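You operate a simulated robot arm through the tools that you are given. There is no shell and no other tool. Be economical: measure what you need, move in short steps, check, and stop when the job is done.

Carry out the task below with a simulated two-armed robot. There is one attempt and no reset: what you move stays moved.

Task
Correct R1 and R2 from the sheet of the job on the screen, then run the rotor.
Fine: stop it once the reading stands; press no other blue, MODE, SAVE or PRINT key.

It is judged by the outcome, as a careful person would: the job done as asked, and still so three seconds after it is handed in. It fails if anything else is knocked over, pushed out of place, dropped, spilled or broken. Flat cloth is picked up by pressing the open fingertips on it (5 to 10 N) and closing them slowly along it; thin cloth reads only 2 to 8 mm in the jaws.

Robot
Two 7-joint arms with fingered hands on one trunk, on a carriage that runs on a rail from [0, 1623] to [0, -257] (x, y) and turns from -223 to 109 degrees about z. Base frame: it is fixed where the carriage stands at the start and does not move with it; the origin is on the floor, on the carriage's upright axis, x ahead of it, y to its left, z up. Lengths are in mm, angles in degrees, forces in N, time in s.
The left shoulder is at the start at [70, 188, 1373], the right one opposite. With the tool pointing down near the work surface each hand reaches from about 100 to 780 mm from the robot's upright axis, wherever it stands, measured 20 degrees to its own side. Places, roughly: console [1100, -300, 900]; green button [800, -400, 1200]; job sheet [1250, 500, 1000]; main switch [800, -100, 1200]; printer switch [1100, -600, 1200]; r one key [600, -200, 1100]; r two key [600, -200, 1100]; red button [800, -500, 1200]; screen [800, -300, 1500]; speed knob [800, -200, 1200]. Payload 4 kg a hand.
The tool frame of a hand sits at the grasp point between the pads (the TCP): z along the fingers, y along the line on which they close. The tips reach 26 mm beyond it. Largest opening 132 mm; the body of the gripper starts 73 mm behind the TCP. The gripper is a hand of 4 fingers: y runs from the thumb to the fingers, the wrist lies at [0, 0, -224] in the tool frame.
Orientation is that of the tool frame in the base frame, as a unit quaternion [w, x, y, z]. With the fingers straight down and closing along the base's y, the tool's x points along the base's -x, its y along +y and its z along -z.

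Tools
- The arms move only by the tool apply_moves. It takes "left_series", "right_series" or both (then of equal length, played together; a hand with none holds still); each is one flat list of numbers, 6 for each row, row after row: the turn, a rotation vector about the base's x, y, z in units of 8 degrees (1.0 is 8 degrees), then the shift along the base's x, y, z in units of 20 mm (1.0 is 20 mm). In form: [rx, ry, rz, x, y, z, rx, ry, rz, x, y, z, ...]. A call has 1 to 8 rows; each row shifts and turns the commanded pose from where the row before left it. A call with a number of a shift or a turn outside -1 to 1 is refused whole. Rows are played at 5 a second. More than 50 mm and 8.6 degrees between two rows, and nothing of the call is played. A pose out of reach is approached as far as the arm can. The call stops where the force on the tool passes 90 N (or 10 N more than at its start, if that is more) or the arm is blocked; 0.2 s more then pass. In this call time passes only in rows, and 0.2 s behind the last. It gives the time, the measured TCP pose, the force on the tool (base axes), the opening and the grip force at its end, in the units of the frame above (readings bear some noise), with the torque about the TCP (base axes, N m) and any sound that the robot's microphone picked up.
- Cameras (640 x 400 px; columns grow to the right, rows downward): "scene" is now at [131.2, -46.8, 1613.3]; the picture's right is [-0.48, -0.88, 0.00], its down [-0.41, 0.22, -0.89] and it looks along [0.78, -0.42, -0.46] (base axes); focal length 281 px, centre (320, 200). "left" rides on the left gripper at [-73, 6, -94] in its tool frame; the picture's right is [-0.08, -1.00, 0.00], its down [0.78, -0.06, -0.62] and it looks along [0.62, -0.05, 0.79] (tool axes); focal length 230 px, centre (320, 200). "right" rides on the right gripper at [73, 6, -93] in its tool frame; the picture's right is [-0.08, 1.00, 0.00], its down [-0.78, -0.06, -0.62] and it looks along [-0.61, -0.05, 0.79] (tool axes); focal length 230 px, centre (320, 200). There is no depth. A picture from a camera that has moved, and an enlarged one, comes with that camera's place and axes in the base frame and with its lens.
- get_image(camera): a new picture of that camera. No time passes.
- slide_trunk(by): slides the trunk up (or, below 0, down) by that many mm; the arms and the scene camera ride with it, the base frame stays. It gives what a move gives, with no picture.
- roll_base(legs): drives the robot by 1 to 6 legs, each [ahead, left, turn to the left] in mm, mm and degrees, along the robot's own axes; the way and the turn of a leg run together, so that a leg with both is an arc; at most 1500 mm and 180 degrees a leg. The arms and the cameras ride along, it lands a little off, and it stops where it bumps. It keeps to its track: a leg is cut to what the track allows. It gives what a move gives.
- curl_fingers(finger1, finger2, finger3, thumb_bend, hand): sets how far each is bent, from 0 (flat) to 1 (curled in); at 0.3 the hand is open as for a grip, at 0.7 the pads meet at the TCP. One left out holds its place. A second passes; each finger stops where it meets its share of the squeeze, and holds until it gets a number again. It is the only way to open and close the hand. It gives what a move gives, with no picture; readings hold the bend of each and the force on the fingers (four entries, about 0 where the hand has none), thumb and palm.
- pan_tilt(pan, tilt): turns the head with the scene camera to pan (to the left, within 86 degrees either way) and tilt (down, from -29 to 69), counted from straight ahead of the robot. It gives what a move gives.
- close_up(camera, box): a new picture of the part [left, top, right, bottom] of that camera's present view, enlarged. No time passes.
- hand_in(): hands the job in; it is judged then, once.

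Go step by step. Nothing tells you exact positions but the pictures and the camera data: compare them with the known pose of the tool, close in by small moves and look again before you grip or let go. The budget is 120 turns and 88 pictures, counting those below and the enlarged ones. Unless the task says otherwise, let go and move clear before handing in, and close with one line.

The tools are called after "Request:" as name(argument=value, ...) on one line, values as JSON. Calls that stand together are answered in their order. apply_moves: Moves the arms, as the interface text tells. Its arguments: {"type":"object","properties":{"left_series":{"type":"array"},"right_series":{"type":"array"}},"required":[]} The other tools are called the same way: slide_trunk (by) slides the trunk up or down; curl_fingers (finger1, finger2, finger3, thumb_bend, hand) moves the fingers one by one; roll_base (legs) drives the base; pan_tilt (pan, tilt) turns the head that bears the scene camera; get_image (camera) takes a picture; close_up (camera, box) takes an enlarged picture of a part of a camera's view; hand_in () hands the job in.

At the start:

```text
time_s: 0.0
left_eef_pos: [484.4, -6.4, 1368.2]
left_tool_rot: [0.0, -0.001, 1.0, 0.0]
left_contact_force: [0.2, -0.2, -0.1]
left_moment: [-0.02, -0.01, -0.05]
left_opening: 131.8
left_grip_force: 0.1
left_shape: jaw
left_bend: [0.3, 0.3, 0.3, 0.3]
left_finger forces: [0.0, 0.0, 0.0, 0.0, 0.1, 0.0]
right_eef_pos: [471.9, -477.3, 1334.9]
right_tool_rot: [0.0, 0.0, 1.0, 0.0]
right_contact_force: [0.1, 1.1, 0.3]
right_moment: [0.0, 0.01, 0.01]
right_opening: 132.1
right_grip_force: 0.1
right_shape: jaw
right_bend: [0.3, 0.3, 0.3, 0.3]
right_finger forces: [0.0, 0.1, 0.1, 0.0, 0.1, 0.0]
trunk travel left (down, up): [-850.0, 90.0]
robot x, y, heading: [-1.1, 0.1, -0.1]
head pan, tilt: [-28.6, 27.6]
```

scene: 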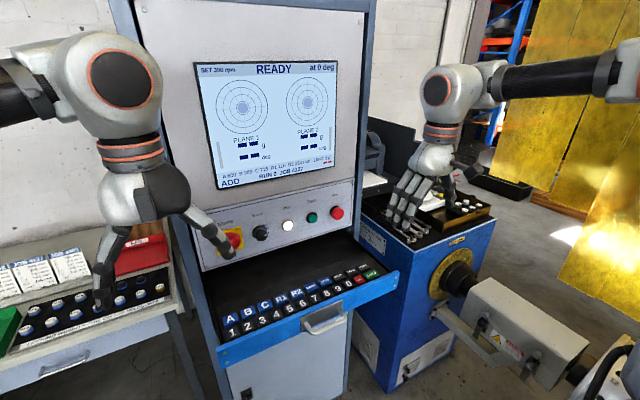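
right: 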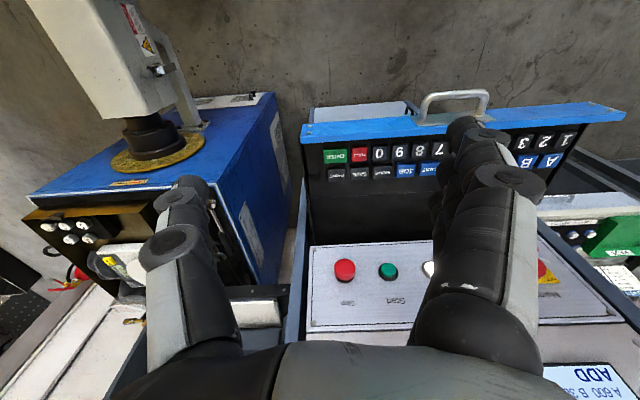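
left: 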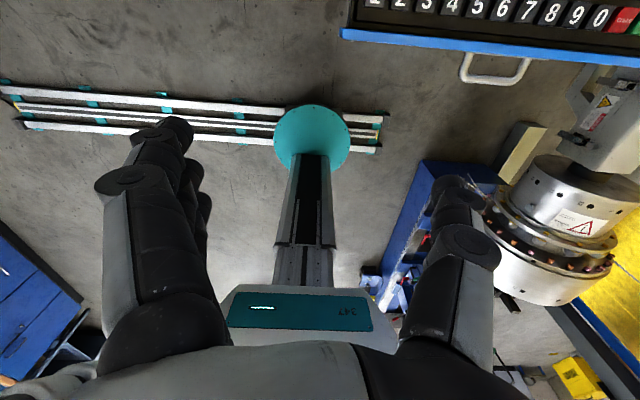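

I see the balancing console with screen, drawer keyboard, and job sheets at the left on a table. First I read the screen, the keys and the sheets.

Request:
close_up(camera="scene", box=[190, 55, 345, 190])

Request:
close_up(camera="scene", box=[190, 180, 400, 350])

Request:
close_up(camera="scene", box=[0, 230, 180, 350])

```text
2.96 times, centred on (268, 122) of scene
camera zoom: at [131.2, -46.8, 1613.3], right [-0.48, -0.88, 0.0], down [-0.41, 0.22, -0.89], along [0.78, -0.42, -0.46], focal length 833 px, centre (476, 430)
```

zoom: 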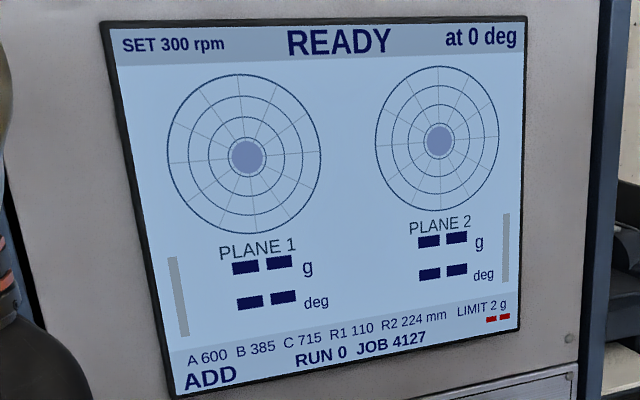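

```text
2.35 times, centred on (295, 265) of scene
camera zoom: at [131.2, -46.8, 1613.3], right [-0.48, -0.88, 0.0], down [-0.41, 0.22, -0.89], along [0.78, -0.42, -0.46], focal length 661 px, centre (379, 47)
```

zoom: 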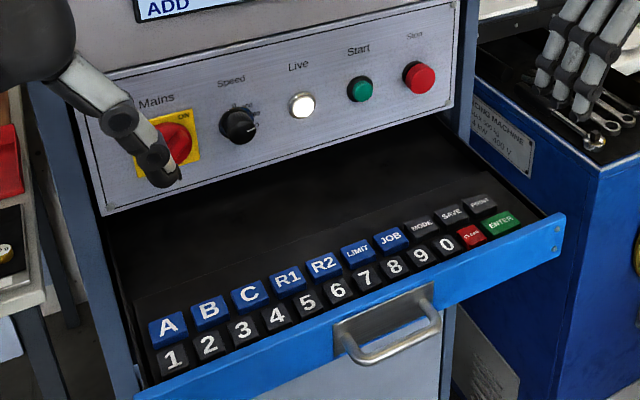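

```text
3.33 times, centred on (90, 290) of scene
camera zoom: at [131.2, -46.8, 1613.3], right [-0.48, -0.88, 0.0], down [-0.41, 0.22, -0.89], along [0.78, -0.42, -0.46], focal length 937 px, centre (1087, -100)
```

zoom: 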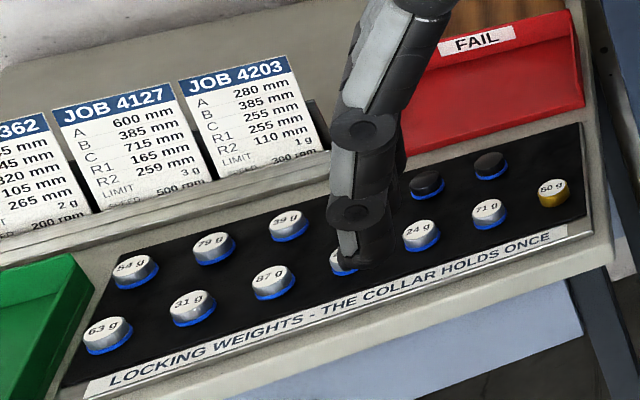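

The screen shows JOB 4127 with R1 110 and R2 224; the sheet seems to say 165 and 259. I'll verify with more zoom and look around the machine (rotor, any guard).

Request:
close_up(camera="scene", box=[0, 245, 64, 300])

Request:
pan_tilt(pan=-60, tilt=30)

Request:
get_image(camera="scene")

```text
7.27 times, centred on (32, 272) of scene
camera zoom: at [131.2, -46.8, 1613.3], right [-0.48, -0.88, 0.0], down [-0.41, 0.22, -0.89], along [0.78, -0.42, -0.46], focal length 2044 px, centre (2414, -327)
```

zoom: 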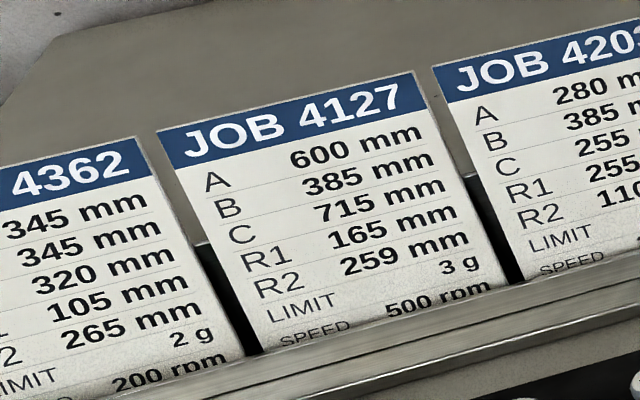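

```text
time_s: 1.0
left_eef_pos: [484.6, -7.0, 1369.7]
left_tool_rot: [0.001, 0.0, 1.0, 0.001]
left_contact_force: [-0.2, 0.3, -0.5]
left_moment: [-0.04, 0.04, 0.01]
left_opening: 131.9
left_grip_force: 0.1
left_shape: jaw
left_bend: [0.3, 0.3, 0.3, 0.3]
left_finger forces: [0.0, 0.0, 0.0, 0.0, 0.1, 0.0]
right_eef_pos: [471.5, -477.3, 1335.6]
right_tool_rot: [0.0, 0.0, 1.0, 0.0]
right_contact_force: [-0.4, -0.3, 0.2]
right_moment: [0.0, -0.03, -0.01]
right_opening: 131.8
right_grip_force: 0.1
right_shape: jaw
right_bend: [0.3, 0.3, 0.3, 0.3]
right_finger forces: [0.0, 0.1, 0.1, 0.0, 0.1, 0.0]
trunk travel left (down, up): [-850.0, 90.0]
robot x, y, heading: [1.3, -0.2, -0.2]
head pan, tilt: [-60.0, 30.0]
```

```text
80 pictures are left
camera scene: at [96.3, -81.3, 1609.6], right [-0.87, -0.5, 0.0], down [-0.25, 0.43, -0.87], along [0.43, -0.75, -0.5], focal length 281 px, centre (320, 200)
```

scene: 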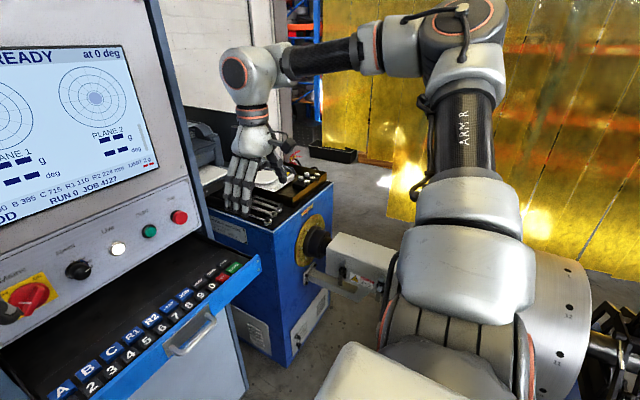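

R1 must be 165, R2 259 (job 4127 sheet). The keys lie at about z 1058, digits at x≈595, blue row at x≈632. I shape the right hand into a pointing finger.

Request:
curl_fingers(hand="right", finger1=0.3, finger2=1.0, finger3=1.0, thumb_bend=1.0)

Request:
get_image(camera="right")

Request:
get_image(camera="scene")

```text
time_s: 2.0
left_eef_pos: [484.7, -8.3, 1369.0]
left_tool_rot: [0.001, -0.002, 1.0, 0.0]
left_contact_force: [-0.8, -0.8, -0.7]
left_moment: [0.03, 0.0, 0.0]
left_opening: 131.8
left_grip_force: 0.1
left_shape: jaw
left_bend: [0.3, 0.3, 0.3, 0.3]
left_finger forces: [0.0, 0.0, 0.0, 0.0, 0.0, 0.0]
right_eef_pos: [471.3, -477.7, 1336.0]
right_tool_rot: [0.0, 0.0, 1.0, 0.0]
right_contact_force: [-0.3, -0.6, 0.3]
right_moment: [0.01, 0.0, 0.02]
right_opening: 52.2
right_grip_force: 0.0
right_shape: fingers
right_bend: [0.3, 0.93, 1.0, 1.0]
right_finger forces: [0.1, 0.1, 0.0, 0.0, 0.0, 0.0]
trunk travel left (down, up): [-850.0, 90.0]
robot x, y, heading: [-2.1, 3.1, 0.1]
head pan, tilt: [-60.0, 30.0]
```

```text
79 pictures are left
camera right: at [398.3, -471.4, 1428.4], right [0.08, 1.0, 0.0], down [0.78, -0.06, 0.62], along [0.61, -0.05, -0.79], focal length 230 px, centre (320, 200)
```

right: 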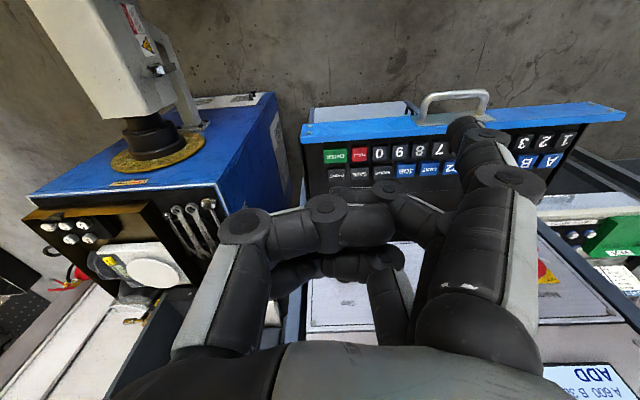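

```text
78 pictures are left
camera scene: at [96.2, -81.4, 1609.6], right [-0.87, -0.5, 0.0], down [-0.25, 0.43, -0.87], along [0.43, -0.75, -0.5], focal length 281 px, centre (320, 200)
```

scene: 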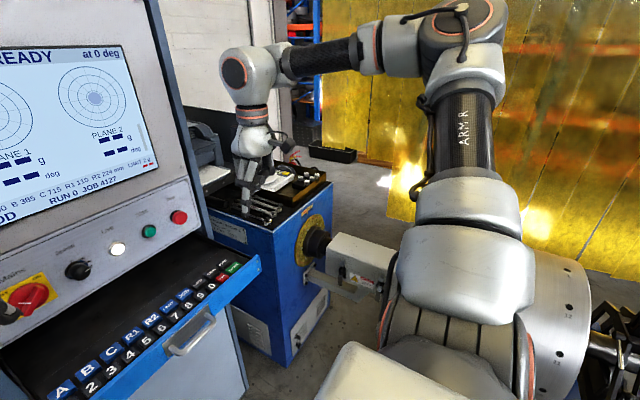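

The pointing finger (finger1) tip sits about 23 mm toward -x and 80 mm toward +y of the TCP. I move the hand over the key field, high, and look.

Request:
apply_moves(right_series=[0, 0, 0, 0.9, 1, -0.6, 0, 0, 0, 0.9, 1, -0.6, 0, 0, 0, 0.9, 1, -0.6, 0, 0, 0, 0.9, 1, -0.6, 0, 0, 0, 0.9, 1, -0.6, 0, 0, 0, 0.9, 1, -0.6, 0, 0, 0, 0.9, 1, -0.6, 0, 0, 0, 0.9, 1, -0.6])

Request:
pan_tilt(pan=-25, tilt=40)

Request:
get_image(camera="scene")

Request:
get_image(camera="right")

```text
time_s: 3.8
left_eef_pos: [485.3, -6.1, 1367.7]
left_tool_rot: [-0.001, -0.001, 1.0, -0.001]
left_contact_force: [-0.1, 0.3, 0.0]
left_moment: [0.03, 0.02, -0.02]
left_opening: 132.0
left_grip_force: 0.0
left_shape: jaw
left_bend: [0.3, 0.3, 0.3, 0.3]
left_finger forces: [0.0, 0.0, 0.0, 0.1, 0.0, 0.0]
right_eef_pos: [614.1, -317.0, 1238.4]
right_tool_rot: [0.0, 0.0, 1.0, 0.001]
right_contact_force: [-0.6, -0.5, 0.4]
right_moment: [0.0, 0.04, 0.0]
right_opening: 52.8
right_grip_force: 0.0
right_shape: fingers
right_bend: [0.3, 0.94, 1.0, 1.0]
right_finger forces: [0.1, 0.0, 0.1, 0.0, 0.1, 0.0]
trunk travel left (down, up): [-850.0, 90.0]
robot x, y, heading: [2.6, 1.0, 0.2]
head pan, tilt: [-60.0, 30.0]
```

```text
time_s: 4.8
left_eef_pos: [483.4, -5.9, 1368.7]
left_tool_rot: [0.0, 0.0, 1.0, 0.001]
left_contact_force: [0.9, 0.5, 0.0]
left_moment: [0.04, 0.01, -0.01]
left_opening: 131.8
left_grip_force: 0.1
left_shape: jaw
left_bend: [0.3, 0.3, 0.3, 0.3]
left_finger forces: [0.0, 0.0, 0.0, 0.0, 0.1, 0.1]
right_eef_pos: [611.9, -319.7, 1238.4]
right_tool_rot: [0.0, 0.0, 1.0, 0.0]
right_contact_force: [-0.4, 0.1, 0.5]
right_moment: [0.02, -0.03, 0.0]
right_opening: 52.8
right_grip_force: 0.2
right_shape: fingers
right_bend: [0.3, 0.94, 1.0, 1.0]
right_finger forces: [0.0, 0.0, 0.0, 0.0, 0.0, 0.1]
trunk travel left (down, up): [-850.0, 90.0]
robot x, y, heading: [-0.0, 1.3, 0.1]
head pan, tilt: [-25.0, 40.0]
```

```text
77 pictures are left
camera scene: at [127.7, -39.3, 1594.3], right [-0.42, -0.91, 0.0], down [-0.58, 0.27, -0.77], along [0.69, -0.32, -0.64], focal length 281 px, centre (320, 200)
```

scene: 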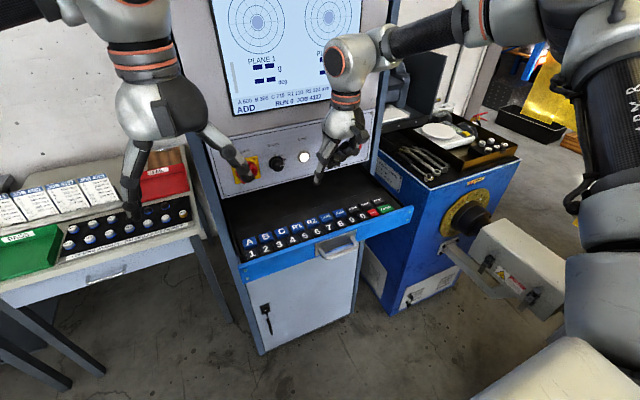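

```text
76 pictures are left
camera right: at [539.6, -313.5, 1331.8], right [0.08, 1.0, 0.0], down [0.78, -0.06, 0.62], along [0.62, -0.05, -0.79], focal length 230 px, centre (320, 200)
```

right: 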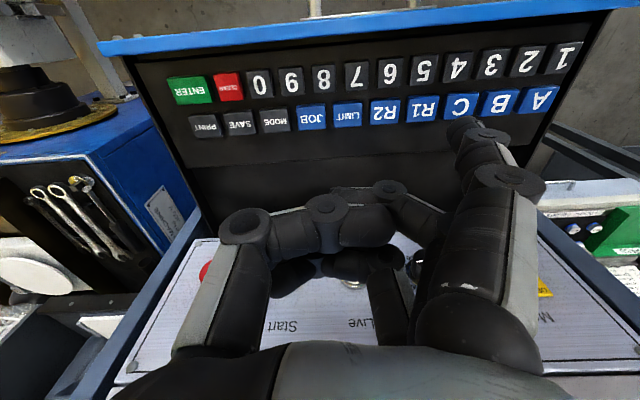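

Key estimates: digits x≈591, y = -70 - 35.4·(n-1); ENTER y≈-460; R1 (631,-203), R2 (631,-246). I lower to hover above R1.

Request:
apply_moves(right_series=[0, 0, 0, 0.41, 0.35, -0.98, 0, 0, 0, 0.41, 0.35, -0.98, 0, 0, 0, 0.41, 0.35, -0.98, 0, 0, 0, 0.41, 0.35, -0.98, 0, 0, 0, 0.41, 0.35, -0.98])

Request:
close_up(camera="scene", box=[230, 150, 400, 260])

Request:
get_image(camera="right")

```text
time_s: 6.0
left_eef_pos: [483.7, -7.4, 1369.3]
left_tool_rot: [-0.001, -0.001, 1.0, 0.0]
left_contact_force: [0.1, 0.3, -0.8]
left_moment: [0.02, 0.0, -0.02]
left_opening: 131.9
left_grip_force: 0.0
left_shape: jaw
left_bend: [0.3, 0.3, 0.3, 0.3]
left_finger forces: [0.0, 0.1, 0.0, 0.1, 0.0, 0.1]
right_eef_pos: [646.4, -289.7, 1145.3]
right_tool_rot: [0.001, 0.0, 1.0, 0.001]
right_contact_force: [0.7, 0.3, 0.0]
right_moment: [0.03, 0.0, 0.0]
right_opening: 52.3
right_grip_force: 0.0
right_shape: fingers
right_bend: [0.3, 0.94, 1.0, 1.0]
right_finger forces: [0.1, 0.1, 0.0, 0.0, 0.0, 0.0]
right hand out of reach, approached as far as the arm can: row 5
trunk travel left (down, up): [-850.0, 90.0]
robot x, y, heading: [-0.2, 2.2, -0.0]
head pan, tilt: [-25.0, 40.0]
```

```text
3.64 times, centred on (315, 205) of scene
camera zoom: at [128.4, -39.3, 1594.2], right [-0.42, -0.91, 0.0], down [-0.58, 0.27, -0.77], along [0.69, -0.32, -0.64], focal length 1022 px, centre (338, 182)
```

zoom: 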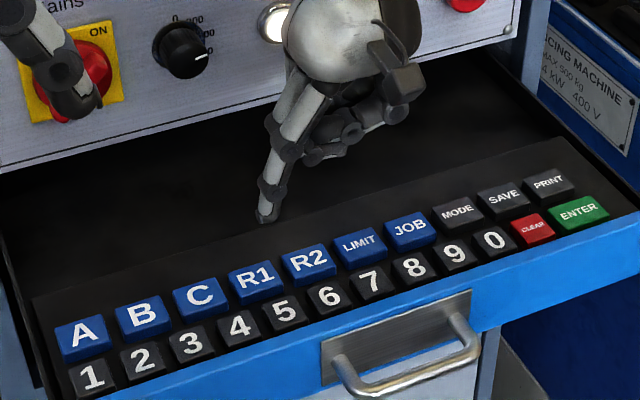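

```text
74 pictures are left
camera right: at [573.8, -283.0, 1237.4], right [0.08, 1.0, 0.0], down [0.78, -0.06, 0.62], along [0.62, -0.05, -0.79], focal length 230 px, centre (320, 200)
```

right: 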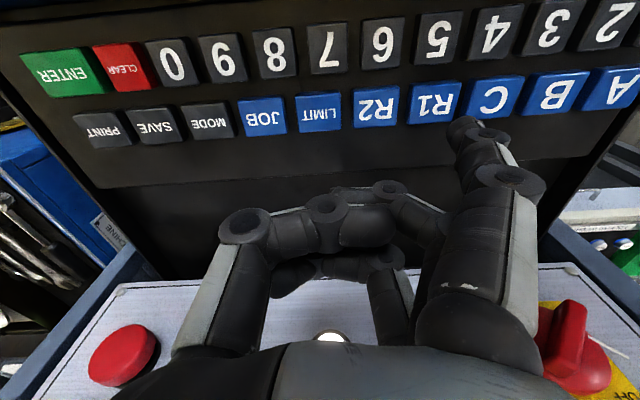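

The fingertip offset from TCP is about (-25, +77, -24); R1 top is at about (628,-204,1059). The arm hit its reach limit, so I raise the hand and slide the trunk down for better reach.

Request:
apply_moves(right_series=[0, 0, 0, 0, 0, 1, 0, 0, 0, 0, 0, 1, 0, 0, 0, 0, 0, 1, 0, 0, 0, 0, 0, 1, 0, 0, 0, 0, 0, 1])

Request:
slide_trunk(by=-120)

Request:
apply_moves(right_series=[0, 0, 0, 0.33, 0.43, 0])

```text
time_s: 7.2
left_eef_pos: [484.6, -7.5, 1369.2]
left_tool_rot: [0.0, -0.002, 1.0, 0.001]
left_contact_force: [0.4, 0.4, 1.1]
left_moment: [0.0, 0.02, 0.0]
left_opening: 131.7
left_grip_force: 0.0
left_shape: jaw
left_bend: [0.3, 0.3, 0.3, 0.3]
left_finger forces: [0.0, 0.0, 0.0, 0.0, 0.1, 0.0]
right_eef_pos: [647.0, -286.5, 1247.3]
right_tool_rot: [-0.001, 0.0, 1.0, 0.0]
right_contact_force: [0.6, 0.6, -0.3]
right_moment: [-0.01, -0.02, -0.01]
right_opening: 52.3
right_grip_force: 0.0
right_shape: fingers
right_bend: [0.3, 0.94, 1.0, 1.0]
right_finger forces: [0.0, 0.1, 0.0, 0.1, 0.0, 0.1]
trunk travel left (down, up): [-850.0, 90.0]
robot x, y, heading: [1.6, 2.3, -0.1]
head pan, tilt: [-25.0, 40.0]
```

```text
time_s: 8.7
left_eef_pos: [484.5, -6.4, 1247.8]
left_tool_rot: [0.0, -0.001, 1.0, 0.0]
left_contact_force: [0.0, 0.1, 0.0]
left_moment: [0.03, 0.01, 0.01]
left_opening: 131.8
left_grip_force: 0.1
left_shape: jaw
left_bend: [0.3, 0.3, 0.3, 0.3]
left_finger forces: [0.0, 0.0, 0.0, 0.0, 0.0, 0.1]
right_eef_pos: [645.5, -287.9, 1127.2]
right_tool_rot: [-0.001, 0.0, 1.0, 0.001]
right_contact_force: [-0.3, 0.2, 0.1]
right_moment: [-0.03, 0.0, -0.02]
right_opening: 52.5
right_grip_force: 0.0
right_shape: fingers
right_bend: [0.3, 0.94, 1.0, 1.0]
right_finger forces: [0.1, 0.1, 0.0, 0.0, 0.0, 0.0]
trunk travel left (down, up): [-730.0, 210.0]
robot x, y, heading: [2.7, 0.7, -0.2]
head pan, tilt: [-25.0, 40.0]
```

```text
time_s: 9.1
left_eef_pos: [485.4, -7.8, 1249.3]
left_tool_rot: [0.0, -0.001, 1.0, 0.001]
left_contact_force: [0.9, 0.0, -0.3]
left_moment: [0.01, 0.03, -0.01]
left_opening: 131.8
left_grip_force: 0.1
left_shape: jaw
left_bend: [0.3, 0.3, 0.3, 0.3]
left_finger forces: [0.0, 0.0, 0.0, 0.1, 0.1, 0.0]
right_eef_pos: [653.8, -278.6, 1125.5]
right_tool_rot: [0.001, 0.001, 1.0, 0.0]
right_contact_force: [-0.2, -0.5, 0.2]
right_moment: [0.01, 0.01, -0.01]
right_opening: 52.7
right_grip_force: 0.1
right_shape: fingers
right_bend: [0.3, 0.94, 1.0, 1.0]
right_finger forces: [0.1, 0.1, 0.0, 0.0, 0.1, 0.0]
trunk travel left (down, up): [-730.0, 210.0]
robot x, y, heading: [0.9, 2.1, -0.1]
head pan, tilt: [-25.0, 40.0]
```

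Reach is fine now. I lower to just over R1 and look.

Request:
apply_moves(right_series=[0, 0, 0, 0, 0, -0.7, 0, 0, 0, 0, 0, -0.7])

Request:
get_image(camera="scene")

Request:
get_image(camera="right")

```text
time_s: 9.7
left_eef_pos: [484.7, -7.3, 1249.1]
left_tool_rot: [-0.001, -0.001, 1.0, -0.001]
left_contact_force: [-0.1, -0.6, 0.9]
left_moment: [-0.01, 0.0, -0.01]
left_opening: 131.8
left_grip_force: 0.1
left_shape: jaw
left_bend: [0.3, 0.3, 0.3, 0.3]
left_finger forces: [0.0, 0.0, 0.0, 0.0, 0.0, 0.0]
right_eef_pos: [653.9, -278.3, 1097.5]
right_tool_rot: [0.0, 0.0, 1.0, 0.0]
right_contact_force: [0.1, -0.4, 0.0]
right_moment: [-0.02, 0.02, 0.0]
right_opening: 52.4
right_grip_force: 0.1
right_shape: fingers
right_bend: [0.3, 0.94, 1.0, 1.0]
right_finger forces: [0.0, 0.0, 0.0, 0.0, 0.0, 0.0]
trunk travel left (down, up): [-730.0, 210.0]
robot x, y, heading: [-1.6, 1.8, -0.1]
head pan, tilt: [-25.0, 40.0]
```

```text
73 pictures are left
camera scene: at [129.0, -39.2, 1474.1], right [-0.42, -0.91, 0.0], down [-0.58, 0.27, -0.77], along [0.69, -0.32, -0.64], focal length 281 px, centre (320, 200)
```

scene: 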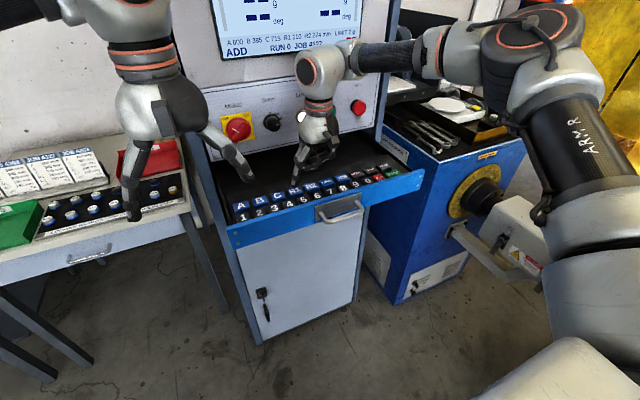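

```text
72 pictures are left
camera right: at [581.5, -272.6, 1189.6], right [0.08, 1.0, 0.0], down [0.79, -0.06, 0.62], along [0.61, -0.05, -0.79], focal length 230 px, centre (320, 200)
```

right: 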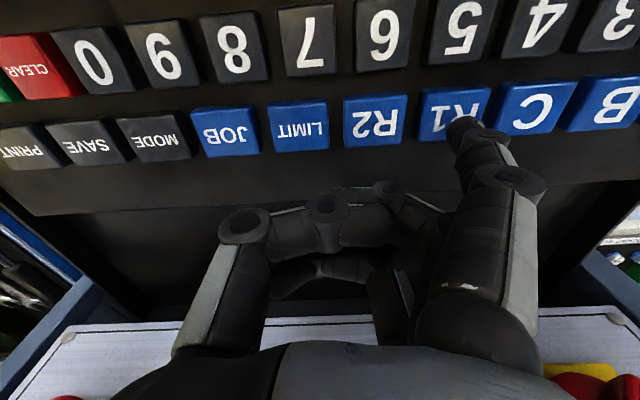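

Request:
close_up(camera="scene", box=[230, 130, 400, 236])

```text
3.76 times, centred on (315, 183) of scene
camera zoom: at [129.0, -39.2, 1474.1], right [-0.42, -0.91, 0.0], down [-0.58, 0.27, -0.77], along [0.69, -0.32, -0.64], focal length 1058 px, centre (339, 264)
```

zoom: 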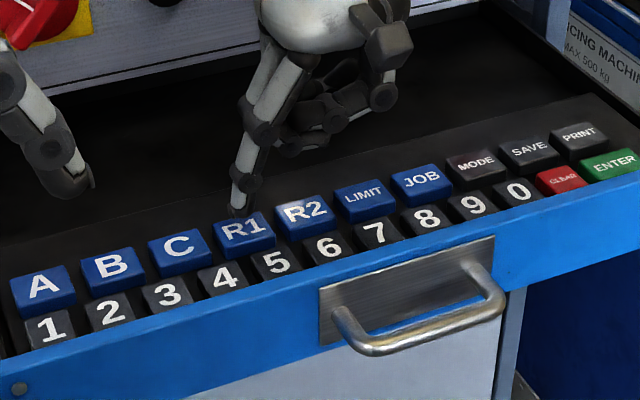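

The tip is right over R1, about 14 mm up. I press down gently in small rows.

Request:
apply_moves(right_series=[0, 0, 0, 0, -0.05, -0.5, 0, 0, 0, 0, 0, -0.15, 0, 0, 0, 0, 0, -0.15])

Request:
close_up(camera="scene", box=[210, 0, 400, 236])

```text
time_s: 10.5
left_eef_pos: [484.9, -7.2, 1248.4]
left_tool_rot: [0.0, -0.001, 1.0, 0.0]
left_contact_force: [1.0, -0.2, -0.1]
left_moment: [-0.01, 0.03, -0.01]
left_opening: 131.9
left_grip_force: 0.2
left_shape: jaw
left_bend: [0.3, 0.3, 0.3, 0.3]
left_finger forces: [0.0, 0.1, 0.1, 0.0, 0.1, 0.2]
right_eef_pos: [652.9, -279.0, 1081.9]
right_tool_rot: [0.001, 0.0, 1.0, 0.0]
right_contact_force: [0.4, -0.2, 3.0]
right_moment: [0.17, 0.08, 0.01]
right_opening: 52.6
right_grip_force: 1.1
right_shape: fingers
right_bend: [0.3, 0.94, 1.0, 1.0]
right_finger forces: [2.5, 0.1, 0.1, 0.0, 0.0, 0.0]
trunk travel left (down, up): [-730.0, 210.0]
robot x, y, heading: [0.8, 2.1, -0.0]
head pan, tilt: [-25.0, 40.0]
heard: click
```

```text
1.69 times, centred on (305, 118) of scene
camera zoom: at [127.5, -39.0, 1474.3], right [-0.42, -0.91, 0.0], down [-0.58, 0.27, -0.77], along [0.69, -0.32, -0.64], focal length 476 px, centre (345, 339)
```

zoom: 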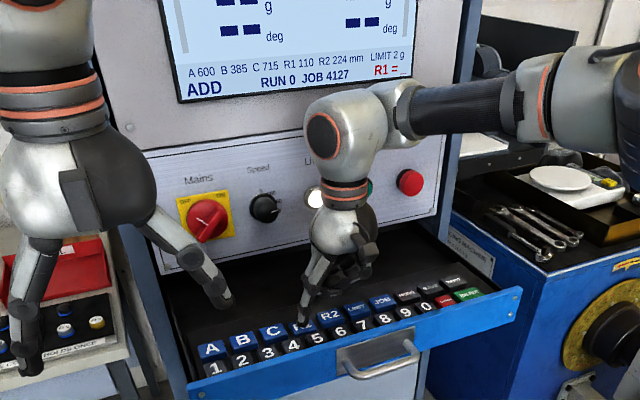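

The screen shows "R1 =_", and one click was heard. I lift 20 mm, move over key 1, and meanwhile swing the left hand to the left, clear.

Request:
apply_moves(right_series=[0, 0, 0, 0, 0, 1, 0, 0, 0, -0.271, 0.95, 0, 0, 0, 0, -0.271, 0.95, 0, 0, 0, 0, -0.271, 0.95, 0, 0, 0, 0, -0.271, 0.95, 0, 0, 0, 0, -0.271, 0.95, 0, 0, 0, 0, -0.271, 0.95, 0, 0, 0, 0, -0.271, 0.95, 0], left_series=[0, 0, 0, -0.3, 1, 0, 0, 0, 0, -0.3, 1, 0, 0, 0, 0, -0.3, 1, 0, 0, 0, 0, -0.3, 1, 0, 0, 0, 0, -0.3, 1, 0, 0, 0, 0, -0.3, 1, 0, 0, 0, 0, -0.3, 1, 0, 0, 0, 0, -0.3, 1, 0])

Request:
get_image(camera="right")

Request:
close_up(camera="scene", box=[230, 130, 400, 236])

```text
time_s: 12.3
left_eef_pos: [434.6, 155.5, 1247.7]
left_tool_rot: [-0.001, -0.001, 1.0, -0.001]
left_contact_force: [-0.5, -0.4, 0.2]
left_moment: [0.0, 0.02, 0.0]
left_opening: 131.8
left_grip_force: 0.1
left_shape: jaw
left_bend: [0.3, 0.3, 0.3, 0.3]
left_finger forces: [0.0, 0.0, 0.0, 0.1, 0.0, 0.1]
right_eef_pos: [580.1, -182.0, 1108.2]
right_tool_rot: [0.001, 0.001, 1.0, 0.0]
right_contact_force: [0.4, -0.1, -0.3]
right_moment: [-0.01, -0.04, -0.02]
right_opening: 52.3
right_grip_force: 0.6
right_shape: fingers
right_bend: [0.3, 0.94, 1.0, 1.0]
right_finger forces: [0.5, 0.1, 0.0, 0.0, 0.0, 0.0]
right hand out of reach, approached as far as the arm can: row 3, 4, 5, 6, 7, 8
trunk travel left (down, up): [-730.0, 210.0]
robot x, y, heading: [-0.8, -1.4, -0.2]
head pan, tilt: [-25.0, 40.0]
```

```text
69 pictures are left
camera right: at [508.0, -176.3, 1200.4], right [0.08, 1.0, 0.0], down [0.78, -0.06, 0.62], along [0.62, -0.05, -0.79], focal length 230 px, centre (320, 200)
```

right: 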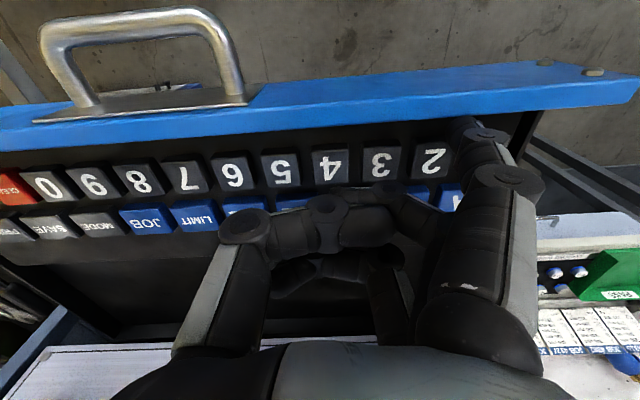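

```text
3.76 times, centred on (315, 183) of scene
camera zoom: at [127.7, -37.5, 1474.3], right [-0.42, -0.91, 0.0], down [-0.58, 0.27, -0.77], along [0.69, -0.32, -0.64], focal length 1058 px, centre (339, 264)
```

zoom: 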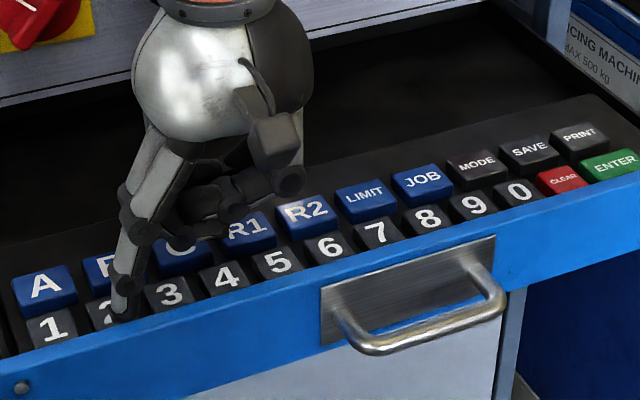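

The right arm cannot reach so far inward from here, so I lift, bring the hand back to the right, and roll the robot 120 mm to the left.

Request:
apply_moves(right_series=[0, 0, 0, 0, 0, 1, 0, 0, 0, 0, 0, 1, 0, 0, 0, 0, -0.9, 0, 0, 0, 0, 0.3, -0.9, 0, 0, 0, 0, 0.3, -0.9, 0, 0, 0, 0, 0.4, -0.9, 0, 0, 0, 0, 0.4, -0.9, 0])

Request:
roll_base(legs=[[0, 120, 0]])

```text
time_s: 13.9
left_eef_pos: [436.7, 152.3, 1247.6]
left_tool_rot: [0.0, -0.001, 1.0, 0.0]
left_contact_force: [0.1, -0.2, 0.3]
left_moment: [0.02, 0.0, 0.02]
left_opening: 131.8
left_grip_force: 0.0
left_shape: jaw
left_bend: [0.3, 0.3, 0.3, 0.3]
left_finger forces: [0.1, 0.0, 0.0, 0.1, 0.0, 0.1]
right_eef_pos: [607.4, -271.7, 1149.9]
right_tool_rot: [0.0, 0.0, 1.0, -0.001]
right_contact_force: [-0.1, -0.5, 0.0]
right_moment: [0.02, 0.05, 0.0]
right_opening: 52.5
right_grip_force: 0.1
right_shape: fingers
right_bend: [0.3, 0.94, 1.0, 1.0]
right_finger forces: [0.0, 0.0, 0.1, 0.1, 0.0, 0.0]
trunk travel left (down, up): [-730.0, 210.0]
robot x, y, heading: [-1.7, 2.5, 0.1]
head pan, tilt: [-25.0, 40.0]
```

```text
time_s: 15.1
left_eef_pos: [435.8, 272.5, 1248.1]
left_tool_rot: [-0.001, 0.0, 1.0, 0.001]
left_contact_force: [0.3, -0.6, 0.1]
left_moment: [0.01, -0.01, 0.01]
left_opening: 131.9
left_grip_force: 0.1
left_shape: jaw
left_bend: [0.3, 0.3, 0.3, 0.3]
left_finger forces: [0.0, 0.1, 0.0, 0.0, 0.0, 0.0]
right_eef_pos: [607.9, -154.0, 1148.3]
right_tool_rot: [0.0, 0.001, 1.0, 0.001]
right_contact_force: [1.0, 0.2, -0.2]
right_moment: [0.03, 0.02, 0.01]
right_opening: 52.3
right_grip_force: 0.0
right_shape: fingers
right_bend: [0.3, 0.94, 1.0, 1.0]
right_finger forces: [0.0, 0.0, 0.1, 0.1, 0.0, 0.0]
trunk travel left (down, up): [-730.0, 210.0]
robot x, y, heading: [-1.4, 122.9, 0.2]
head pan, tilt: [-25.0, 40.0]
```

Now over key 1 nearly; I lower to 20 mm above and check.

Request:
apply_moves(right_series=[0, 0, 0, 0.4, 0.35, -0.8, 0, 0, 0, 0, 0, -0.8, 0, 0, 0, 0, 0, -0.75])

Request:
get_image(camera="right")

Request:
close_up(camera="scene", box=[250, 130, 420, 236])

```text
time_s: 15.9
left_eef_pos: [436.3, 275.2, 1247.6]
left_tool_rot: [0.0, -0.001, 1.0, 0.0]
left_contact_force: [-1.2, 0.2, -0.4]
left_moment: [-0.04, 0.01, -0.01]
left_opening: 131.6
left_grip_force: 0.1
left_shape: jaw
left_bend: [0.3, 0.3, 0.3, 0.3]
left_finger forces: [0.0, 0.0, 0.1, 0.1, 0.0, 0.1]
right_eef_pos: [614.9, -145.0, 1104.2]
right_tool_rot: [0.0, 0.001, 1.0, 0.001]
right_contact_force: [0.7, -0.6, 0.2]
right_moment: [-0.01, 0.02, -0.05]
right_opening: 52.3
right_grip_force: 0.0
right_shape: fingers
right_bend: [0.3, 0.94, 1.0, 1.0]
right_finger forces: [0.0, 0.1, 0.0, 0.0, 0.0, 0.1]
trunk travel left (down, up): [-730.0, 210.0]
robot x, y, heading: [2.7, 122.1, -0.4]
head pan, tilt: [-25.0, 40.0]
```

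```text
67 pictures are left
camera right: at [541.9, -138.7, 1196.1], right [0.08, 1.0, 0.0], down [0.78, -0.06, 0.62], along [0.62, -0.05, -0.79], focal length 230 px, centre (320, 200)
```

right: 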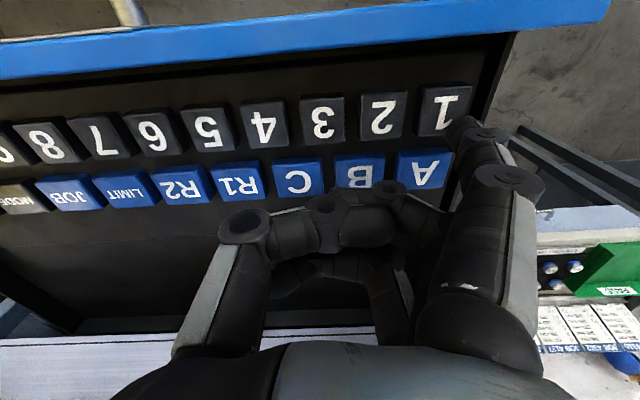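

```text
3.76 times, centred on (335, 183) of scene
camera zoom: at [128.0, 83.6, 1474.3], right [-0.42, -0.91, 0.0], down [-0.58, 0.27, -0.77], along [0.69, -0.33, -0.64], focal length 1058 px, centre (264, 264)
```

zoom: 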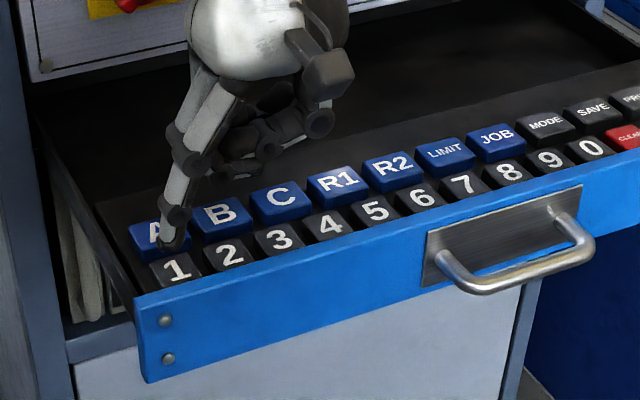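

Tip is over key 1. Slight correction and press.

Request:
apply_moves(right_series=[0, 0, 0, -0.1, -0.13, -0.8, 0, 0, 0, 0, 0, -0.17, 0, 0, 0, 0, 0, -0.15])

Request:
close_up(camera="scene", box=[230, 0, 420, 236])

```text
time_s: 16.7
left_eef_pos: [434.7, 274.3, 1248.6]
left_tool_rot: [0.0, -0.001, 1.0, -0.001]
left_contact_force: [0.4, -0.3, 0.6]
left_moment: [0.01, 0.0, 0.01]
left_opening: 131.9
left_grip_force: 0.1
left_shape: jaw
left_bend: [0.3, 0.3, 0.3, 0.3]
left_finger forces: [0.0, 0.0, 0.1, 0.0, 0.0, 0.1]
right_eef_pos: [611.7, -147.8, 1081.1]
right_tool_rot: [0.001, 0.001, 1.0, 0.0]
right_contact_force: [1.2, -0.7, 5.4]
right_moment: [0.36, 0.12, 0.01]
right_opening: 52.9
right_grip_force: 2.8
right_shape: fingers
right_bend: [0.3, 0.94, 1.0, 1.0]
right_finger forces: [5.4, 0.1, 0.0, 0.0, 0.1, 0.1]
trunk travel left (down, up): [-730.0, 210.0]
robot x, y, heading: [-2.8, 122.9, -0.2]
head pan, tilt: [-25.0, 40.0]
heard: click
```

```text
1.69 times, centred on (325, 118) of scene
camera zoom: at [127.1, 82.2, 1474.4], right [-0.42, -0.91, 0.0], down [-0.58, 0.27, -0.77], along [0.69, -0.32, -0.64], focal length 476 px, centre (312, 339)
```

zoom: 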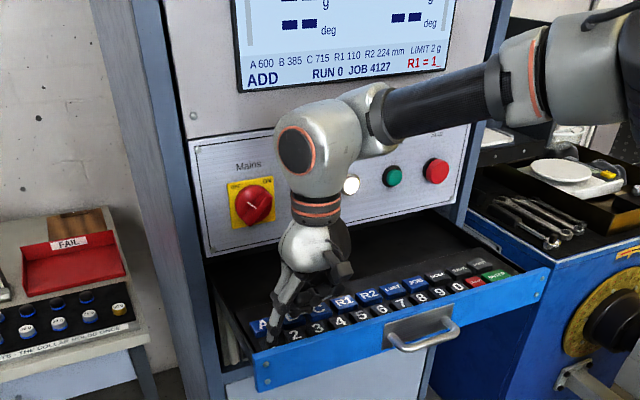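

"R1 = 1". Next to key 6, 176 mm to the right.

Request:
apply_moves(right_series=[0, 0, 0, 0, 0, 1, 0, 0, 0, 0, -1, 0, 0, 0, 0, 0, -1, 0, 0, 0, 0, 0, -1, 0, 0, 0, 0, 0, -1, 0, 0, 0, 0, 0, -1, 0, 0, 0, 0, 0, -1, 0, 0, 0, 0, 0, -1, 0])

Request:
apply_moves(right_series=[0, 0, 0, 0, -0.9, 0, 0, 0, 0, 0, -0.9, 0])

Request:
get_image(camera="right")

```text
time_s: 18.5
left_eef_pos: [435.5, 273.1, 1248.0]
left_tool_rot: [0.0, 0.0, 1.0, 0.0]
left_contact_force: [0.2, 1.0, 0.1]
left_moment: [0.04, 0.01, 0.01]
left_opening: 131.7
left_grip_force: 0.0
left_shape: jaw
left_bend: [0.3, 0.3, 0.3, 0.3]
left_finger forces: [0.0, 0.0, 0.0, 0.0, 0.0, 0.0]
right_eef_pos: [613.3, -290.2, 1099.3]
right_tool_rot: [0.0, 0.001, 1.0, 0.0]
right_contact_force: [0.2, 0.3, 0.3]
right_moment: [0.01, 0.0, 0.01]
right_opening: 52.5
right_grip_force: 0.1
right_shape: fingers
right_bend: [0.3, 0.94, 1.0, 1.0]
right_finger forces: [0.0, 0.1, 0.0, 0.0, 0.0, 0.0]
trunk travel left (down, up): [-730.0, 210.0]
robot x, y, heading: [-0.7, 124.5, 0.0]
head pan, tilt: [-25.0, 40.0]
```

```text
time_s: 19.1
left_eef_pos: [436.2, 274.5, 1248.7]
left_tool_rot: [0.0, 0.0, 1.0, 0.0]
left_contact_force: [0.9, -0.2, -0.3]
left_moment: [0.01, 0.0, -0.04]
left_opening: 132.1
left_grip_force: 0.1
left_shape: jaw
left_bend: [0.3, 0.3, 0.3, 0.3]
left_finger forces: [0.1, 0.0, 0.0, 0.1, 0.1, 0.0]
right_eef_pos: [613.6, -324.6, 1099.3]
right_tool_rot: [0.0, 0.001, 1.0, 0.001]
right_contact_force: [-0.1, 0.1, -1.3]
right_moment: [0.0, 0.0, -0.03]
right_opening: 52.3
right_grip_force: 0.1
right_shape: fingers
right_bend: [0.3, 0.94, 1.0, 1.0]
right_finger forces: [0.1, 0.1, 0.1, 0.0, 0.0, 0.0]
trunk travel left (down, up): [-730.0, 210.0]
robot x, y, heading: [0.9, 125.8, -0.1]
head pan, tilt: [-25.0, 40.0]
```

```text
64 pictures are left
camera right: at [541.1, -318.2, 1192.4], right [0.08, 1.0, 0.0], down [0.78, -0.06, 0.62], along [0.62, -0.05, -0.79], focal length 230 px, centre (320, 200)
```

right: 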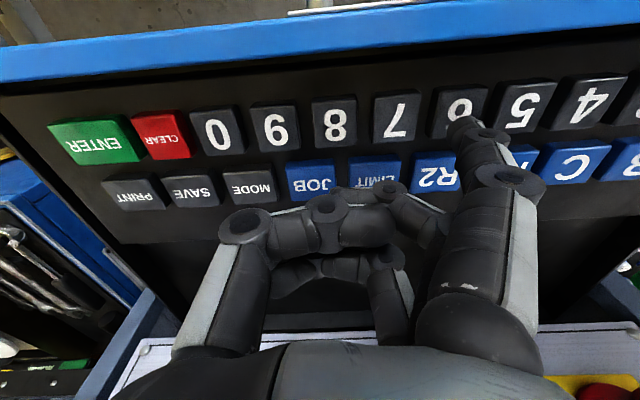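

Over key 6 squarely. Press and lift in one call, then check the screen.

Request:
apply_moves(right_series=[0, 0, 0, 0, 0, -0.6, 0, 0, 0, 0, 0, -0.17, 0, 0, 0, 0, 0, -0.15, 0, 0, 0, 0, 0, 0.92])

Request:
close_up(camera="scene", box=[230, 0, 420, 236])

```text
time_s: 20.1
left_eef_pos: [435.0, 274.7, 1248.5]
left_tool_rot: [0.0, 0.0, 1.0, -0.001]
left_contact_force: [-0.2, -0.9, 1.1]
left_moment: [0.01, 0.02, -0.01]
left_opening: 132.1
left_grip_force: 0.1
left_shape: jaw
left_bend: [0.3, 0.3, 0.3, 0.3]
left_finger forces: [0.0, 0.0, 0.0, 0.0, 0.1, 0.0]
right_eef_pos: [612.8, -323.2, 1100.3]
right_tool_rot: [0.0, 0.001, 1.0, 0.001]
right_contact_force: [0.3, 0.4, 1.2]
right_moment: [-0.02, 0.01, 0.0]
right_opening: 52.1
right_grip_force: 0.0
right_shape: fingers
right_bend: [0.3, 0.94, 1.0, 1.0]
right_finger forces: [0.0, 0.0, 0.0, 0.0, 0.0, 0.1]
trunk travel left (down, up): [-730.0, 210.0]
robot x, y, heading: [-0.8, 120.8, 0.1]
head pan, tilt: [-25.0, 40.0]
heard: click
```

```text
1.69 times, centred on (325, 118) of scene
camera zoom: at [127.4, 83.2, 1474.2], right [-0.42, -0.91, 0.0], down [-0.58, 0.27, -0.77], along [0.69, -0.33, -0.64], focal length 476 px, centre (312, 339)
```

zoom: 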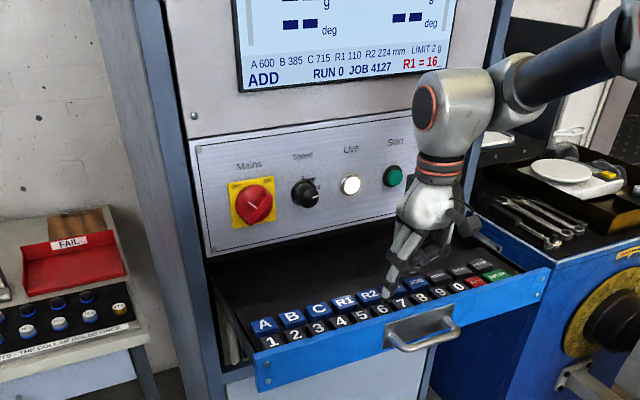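

"R1 = 16". Next key 5 (35 mm left), press and lift.

Request:
apply_moves(right_series=[0, 0, 0, 0, 0.88, 0, 0, 0, 0, 0, 0.88, 0, 0, 0, 0, 0, 0, -0.6, 0, 0, 0, 0, 0, -0.17, 0, 0, 0, 0, 0, -0.16, 0, 0, 0, 0, 0, 0.93])

Request:
close_up(camera="scene", box=[230, 0, 420, 236])

```text
time_s: 21.5
left_eef_pos: [435.7, 274.2, 1248.7]
left_tool_rot: [0.0, 0.0, 1.0, 0.0]
left_contact_force: [0.2, 0.5, 0.0]
left_moment: [-0.01, 0.02, 0.05]
left_opening: 131.9
left_grip_force: 0.1
left_shape: jaw
left_bend: [0.3, 0.3, 0.3, 0.3]
left_finger forces: [0.0, 0.0, 0.0, 0.0, 0.0, 0.0]
right_eef_pos: [611.5, -287.9, 1098.9]
right_tool_rot: [0.0, 0.001, 1.0, 0.0]
right_contact_force: [-0.7, 0.1, 0.2]
right_moment: [0.02, -0.02, 0.01]
right_opening: 52.9
right_grip_force: 0.0
right_shape: fingers
right_bend: [0.3, 0.94, 1.0, 1.0]
right_finger forces: [0.0, 0.0, 0.1, 0.1, 0.0, 0.0]
trunk travel left (down, up): [-730.0, 210.0]
robot x, y, heading: [0.5, 120.3, -0.1]
head pan, tilt: [-25.0, 40.0]
heard: click
```

```text
1.69 times, centred on (325, 118) of scene
camera zoom: at [127.4, 82.8, 1474.2], right [-0.42, -0.91, 0.0], down [-0.58, 0.27, -0.77], along [0.69, -0.32, -0.64], focal length 476 px, centre (312, 339)
```

zoom: 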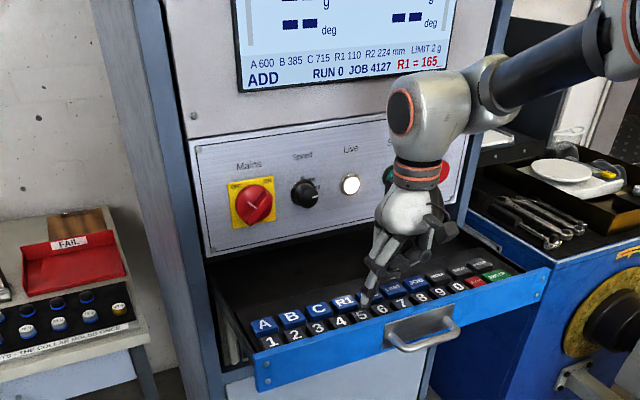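

"R1 = 165". Now to ENTER, about 249 mm to the right.

Request:
apply_moves(right_series=[0, 0, 0, 0, -1, 0, 0, 0, 0, 0, -1, 0, 0, 0, 0, 0, -1, 0, 0, 0, 0, 0, -1, 0, 0, 0, 0, 0, -1, 0, 0, 0, 0, 0, -1, 0, 0, 0, 0, 0, -1, 0, 0, 0, 0, 0, -1, 0])

Request:
apply_moves(right_series=[0, 0, 0, 0, -0.9, 0.1, 0, 0, 0, 0, -0.9, 0.1, 0, 0, 0, 0, -0.9, 0, 0, 0, 0, 0, -0.9, 0, 0, 0, 0, 0, -0.85, 0])

Request:
get_image(camera="right")

```text
time_s: 23.3
left_eef_pos: [434.7, 273.5, 1247.6]
left_tool_rot: [0.0, -0.001, 1.0, 0.0]
left_contact_force: [0.1, 0.0, -0.6]
left_moment: [0.01, 0.0, 0.0]
left_opening: 131.8
left_grip_force: 0.0
left_shape: jaw
left_bend: [0.3, 0.3, 0.3, 0.3]
left_finger forces: [0.0, 0.1, 0.0, 0.0, 0.1, 0.0]
right_eef_pos: [614.6, -448.1, 1099.1]
right_tool_rot: [0.0, 0.001, 1.0, 0.0]
right_contact_force: [0.0, 0.3, -0.3]
right_moment: [0.04, 0.01, 0.03]
right_opening: 52.6
right_grip_force: 0.0
right_shape: fingers
right_bend: [0.3, 0.94, 1.0, 1.0]
right_finger forces: [0.0, 0.0, 0.1, 0.0, 0.0, 0.1]
trunk travel left (down, up): [-730.0, 210.0]
robot x, y, heading: [1.0, 123.1, -0.2]
head pan, tilt: [-25.0, 40.0]
```

```text
time_s: 24.5
left_eef_pos: [436.8, 273.9, 1247.9]
left_tool_rot: [0.0, 0.0, 1.0, 0.001]
left_contact_force: [-1.1, -0.1, 0.0]
left_moment: [0.01, 0.02, 0.01]
left_opening: 131.7
left_grip_force: 0.1
left_shape: jaw
left_bend: [0.3, 0.3, 0.3, 0.3]
left_finger forces: [0.1, 0.0, 0.0, 0.0, 0.0, 0.0]
right_eef_pos: [611.9, -538.3, 1103.7]
right_tool_rot: [0.0, 0.001, 1.0, 0.001]
right_contact_force: [0.2, -0.4, -0.5]
right_moment: [0.0, -0.04, -0.01]
right_opening: 52.4
right_grip_force: 0.0
right_shape: fingers
right_bend: [0.3, 0.94, 1.0, 1.0]
right_finger forces: [0.0, 0.2, 0.1, 0.1, 0.0, 0.1]
trunk travel left (down, up): [-730.0, 210.0]
robot x, y, heading: [-2.2, 125.2, 0.1]
head pan, tilt: [-25.0, 40.0]
```

```text
61 pictures are left
camera right: at [540.3, -532.3, 1196.5], right [0.08, 1.0, 0.0], down [0.78, -0.06, 0.62], along [0.61, -0.05, -0.79], focal length 230 px, centre (320, 200)
```

right: 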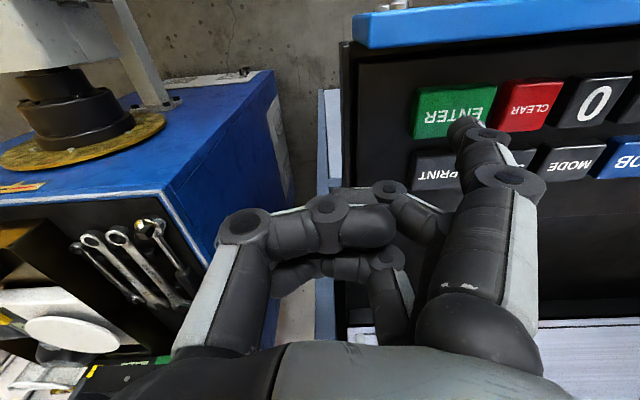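

ENTER is under the finger. Press it in small rows.

Request:
apply_moves(right_series=[0, 0, 0, 0, -0.2, -0.5, 0, 0, 0, 0, 0, -0.3, 0, 0, 0, 0, 0, -0.17, 0, 0, 0, 0, 0, -0.16])

Request:
close_up(camera="scene", box=[230, 0, 420, 236])

```text
time_s: 25.5
left_eef_pos: [436.1, 274.7, 1247.0]
left_tool_rot: [-0.001, 0.0, 1.0, 0.0]
left_contact_force: [-0.5, -0.7, 0.7]
left_moment: [-0.03, 0.03, 0.0]
left_opening: 131.6
left_grip_force: 0.0
left_shape: jaw
left_bend: [0.3, 0.3, 0.3, 0.3]
left_finger forces: [0.1, 0.1, 0.0, 0.0, 0.0, 0.0]
right_eef_pos: [611.6, -540.4, 1081.6]
right_tool_rot: [0.002, 0.0, 1.0, 0.0]
right_contact_force: [0.6, -0.8, 2.7]
right_moment: [0.23, 0.05, -0.05]
right_opening: 52.8
right_grip_force: 1.7
right_shape: fingers
right_bend: [0.29, 0.94, 1.0, 1.0]
right_finger forces: [3.5, 0.0, 0.0, 0.1, 0.0, 0.1]
trunk travel left (down, up): [-730.0, 210.0]
robot x, y, heading: [-0.4, 124.2, -0.2]
head pan, tilt: [-25.0, 40.0]
heard: click
```

```text
1.69 times, centred on (325, 118) of scene
camera zoom: at [127.8, 82.7, 1474.3], right [-0.42, -0.91, 0.0], down [-0.58, 0.27, -0.77], along [0.69, -0.32, -0.64], focal length 476 px, centre (312, 339)
```

zoom: 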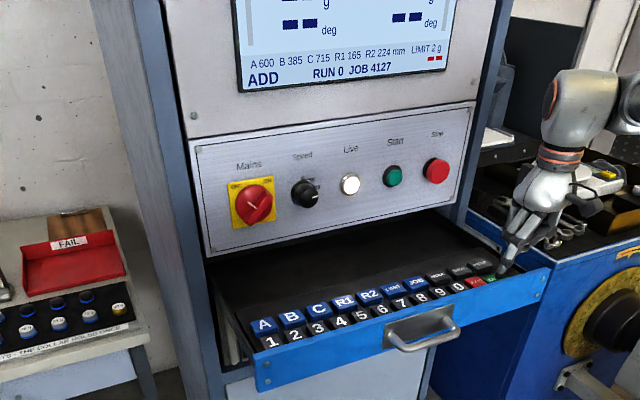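

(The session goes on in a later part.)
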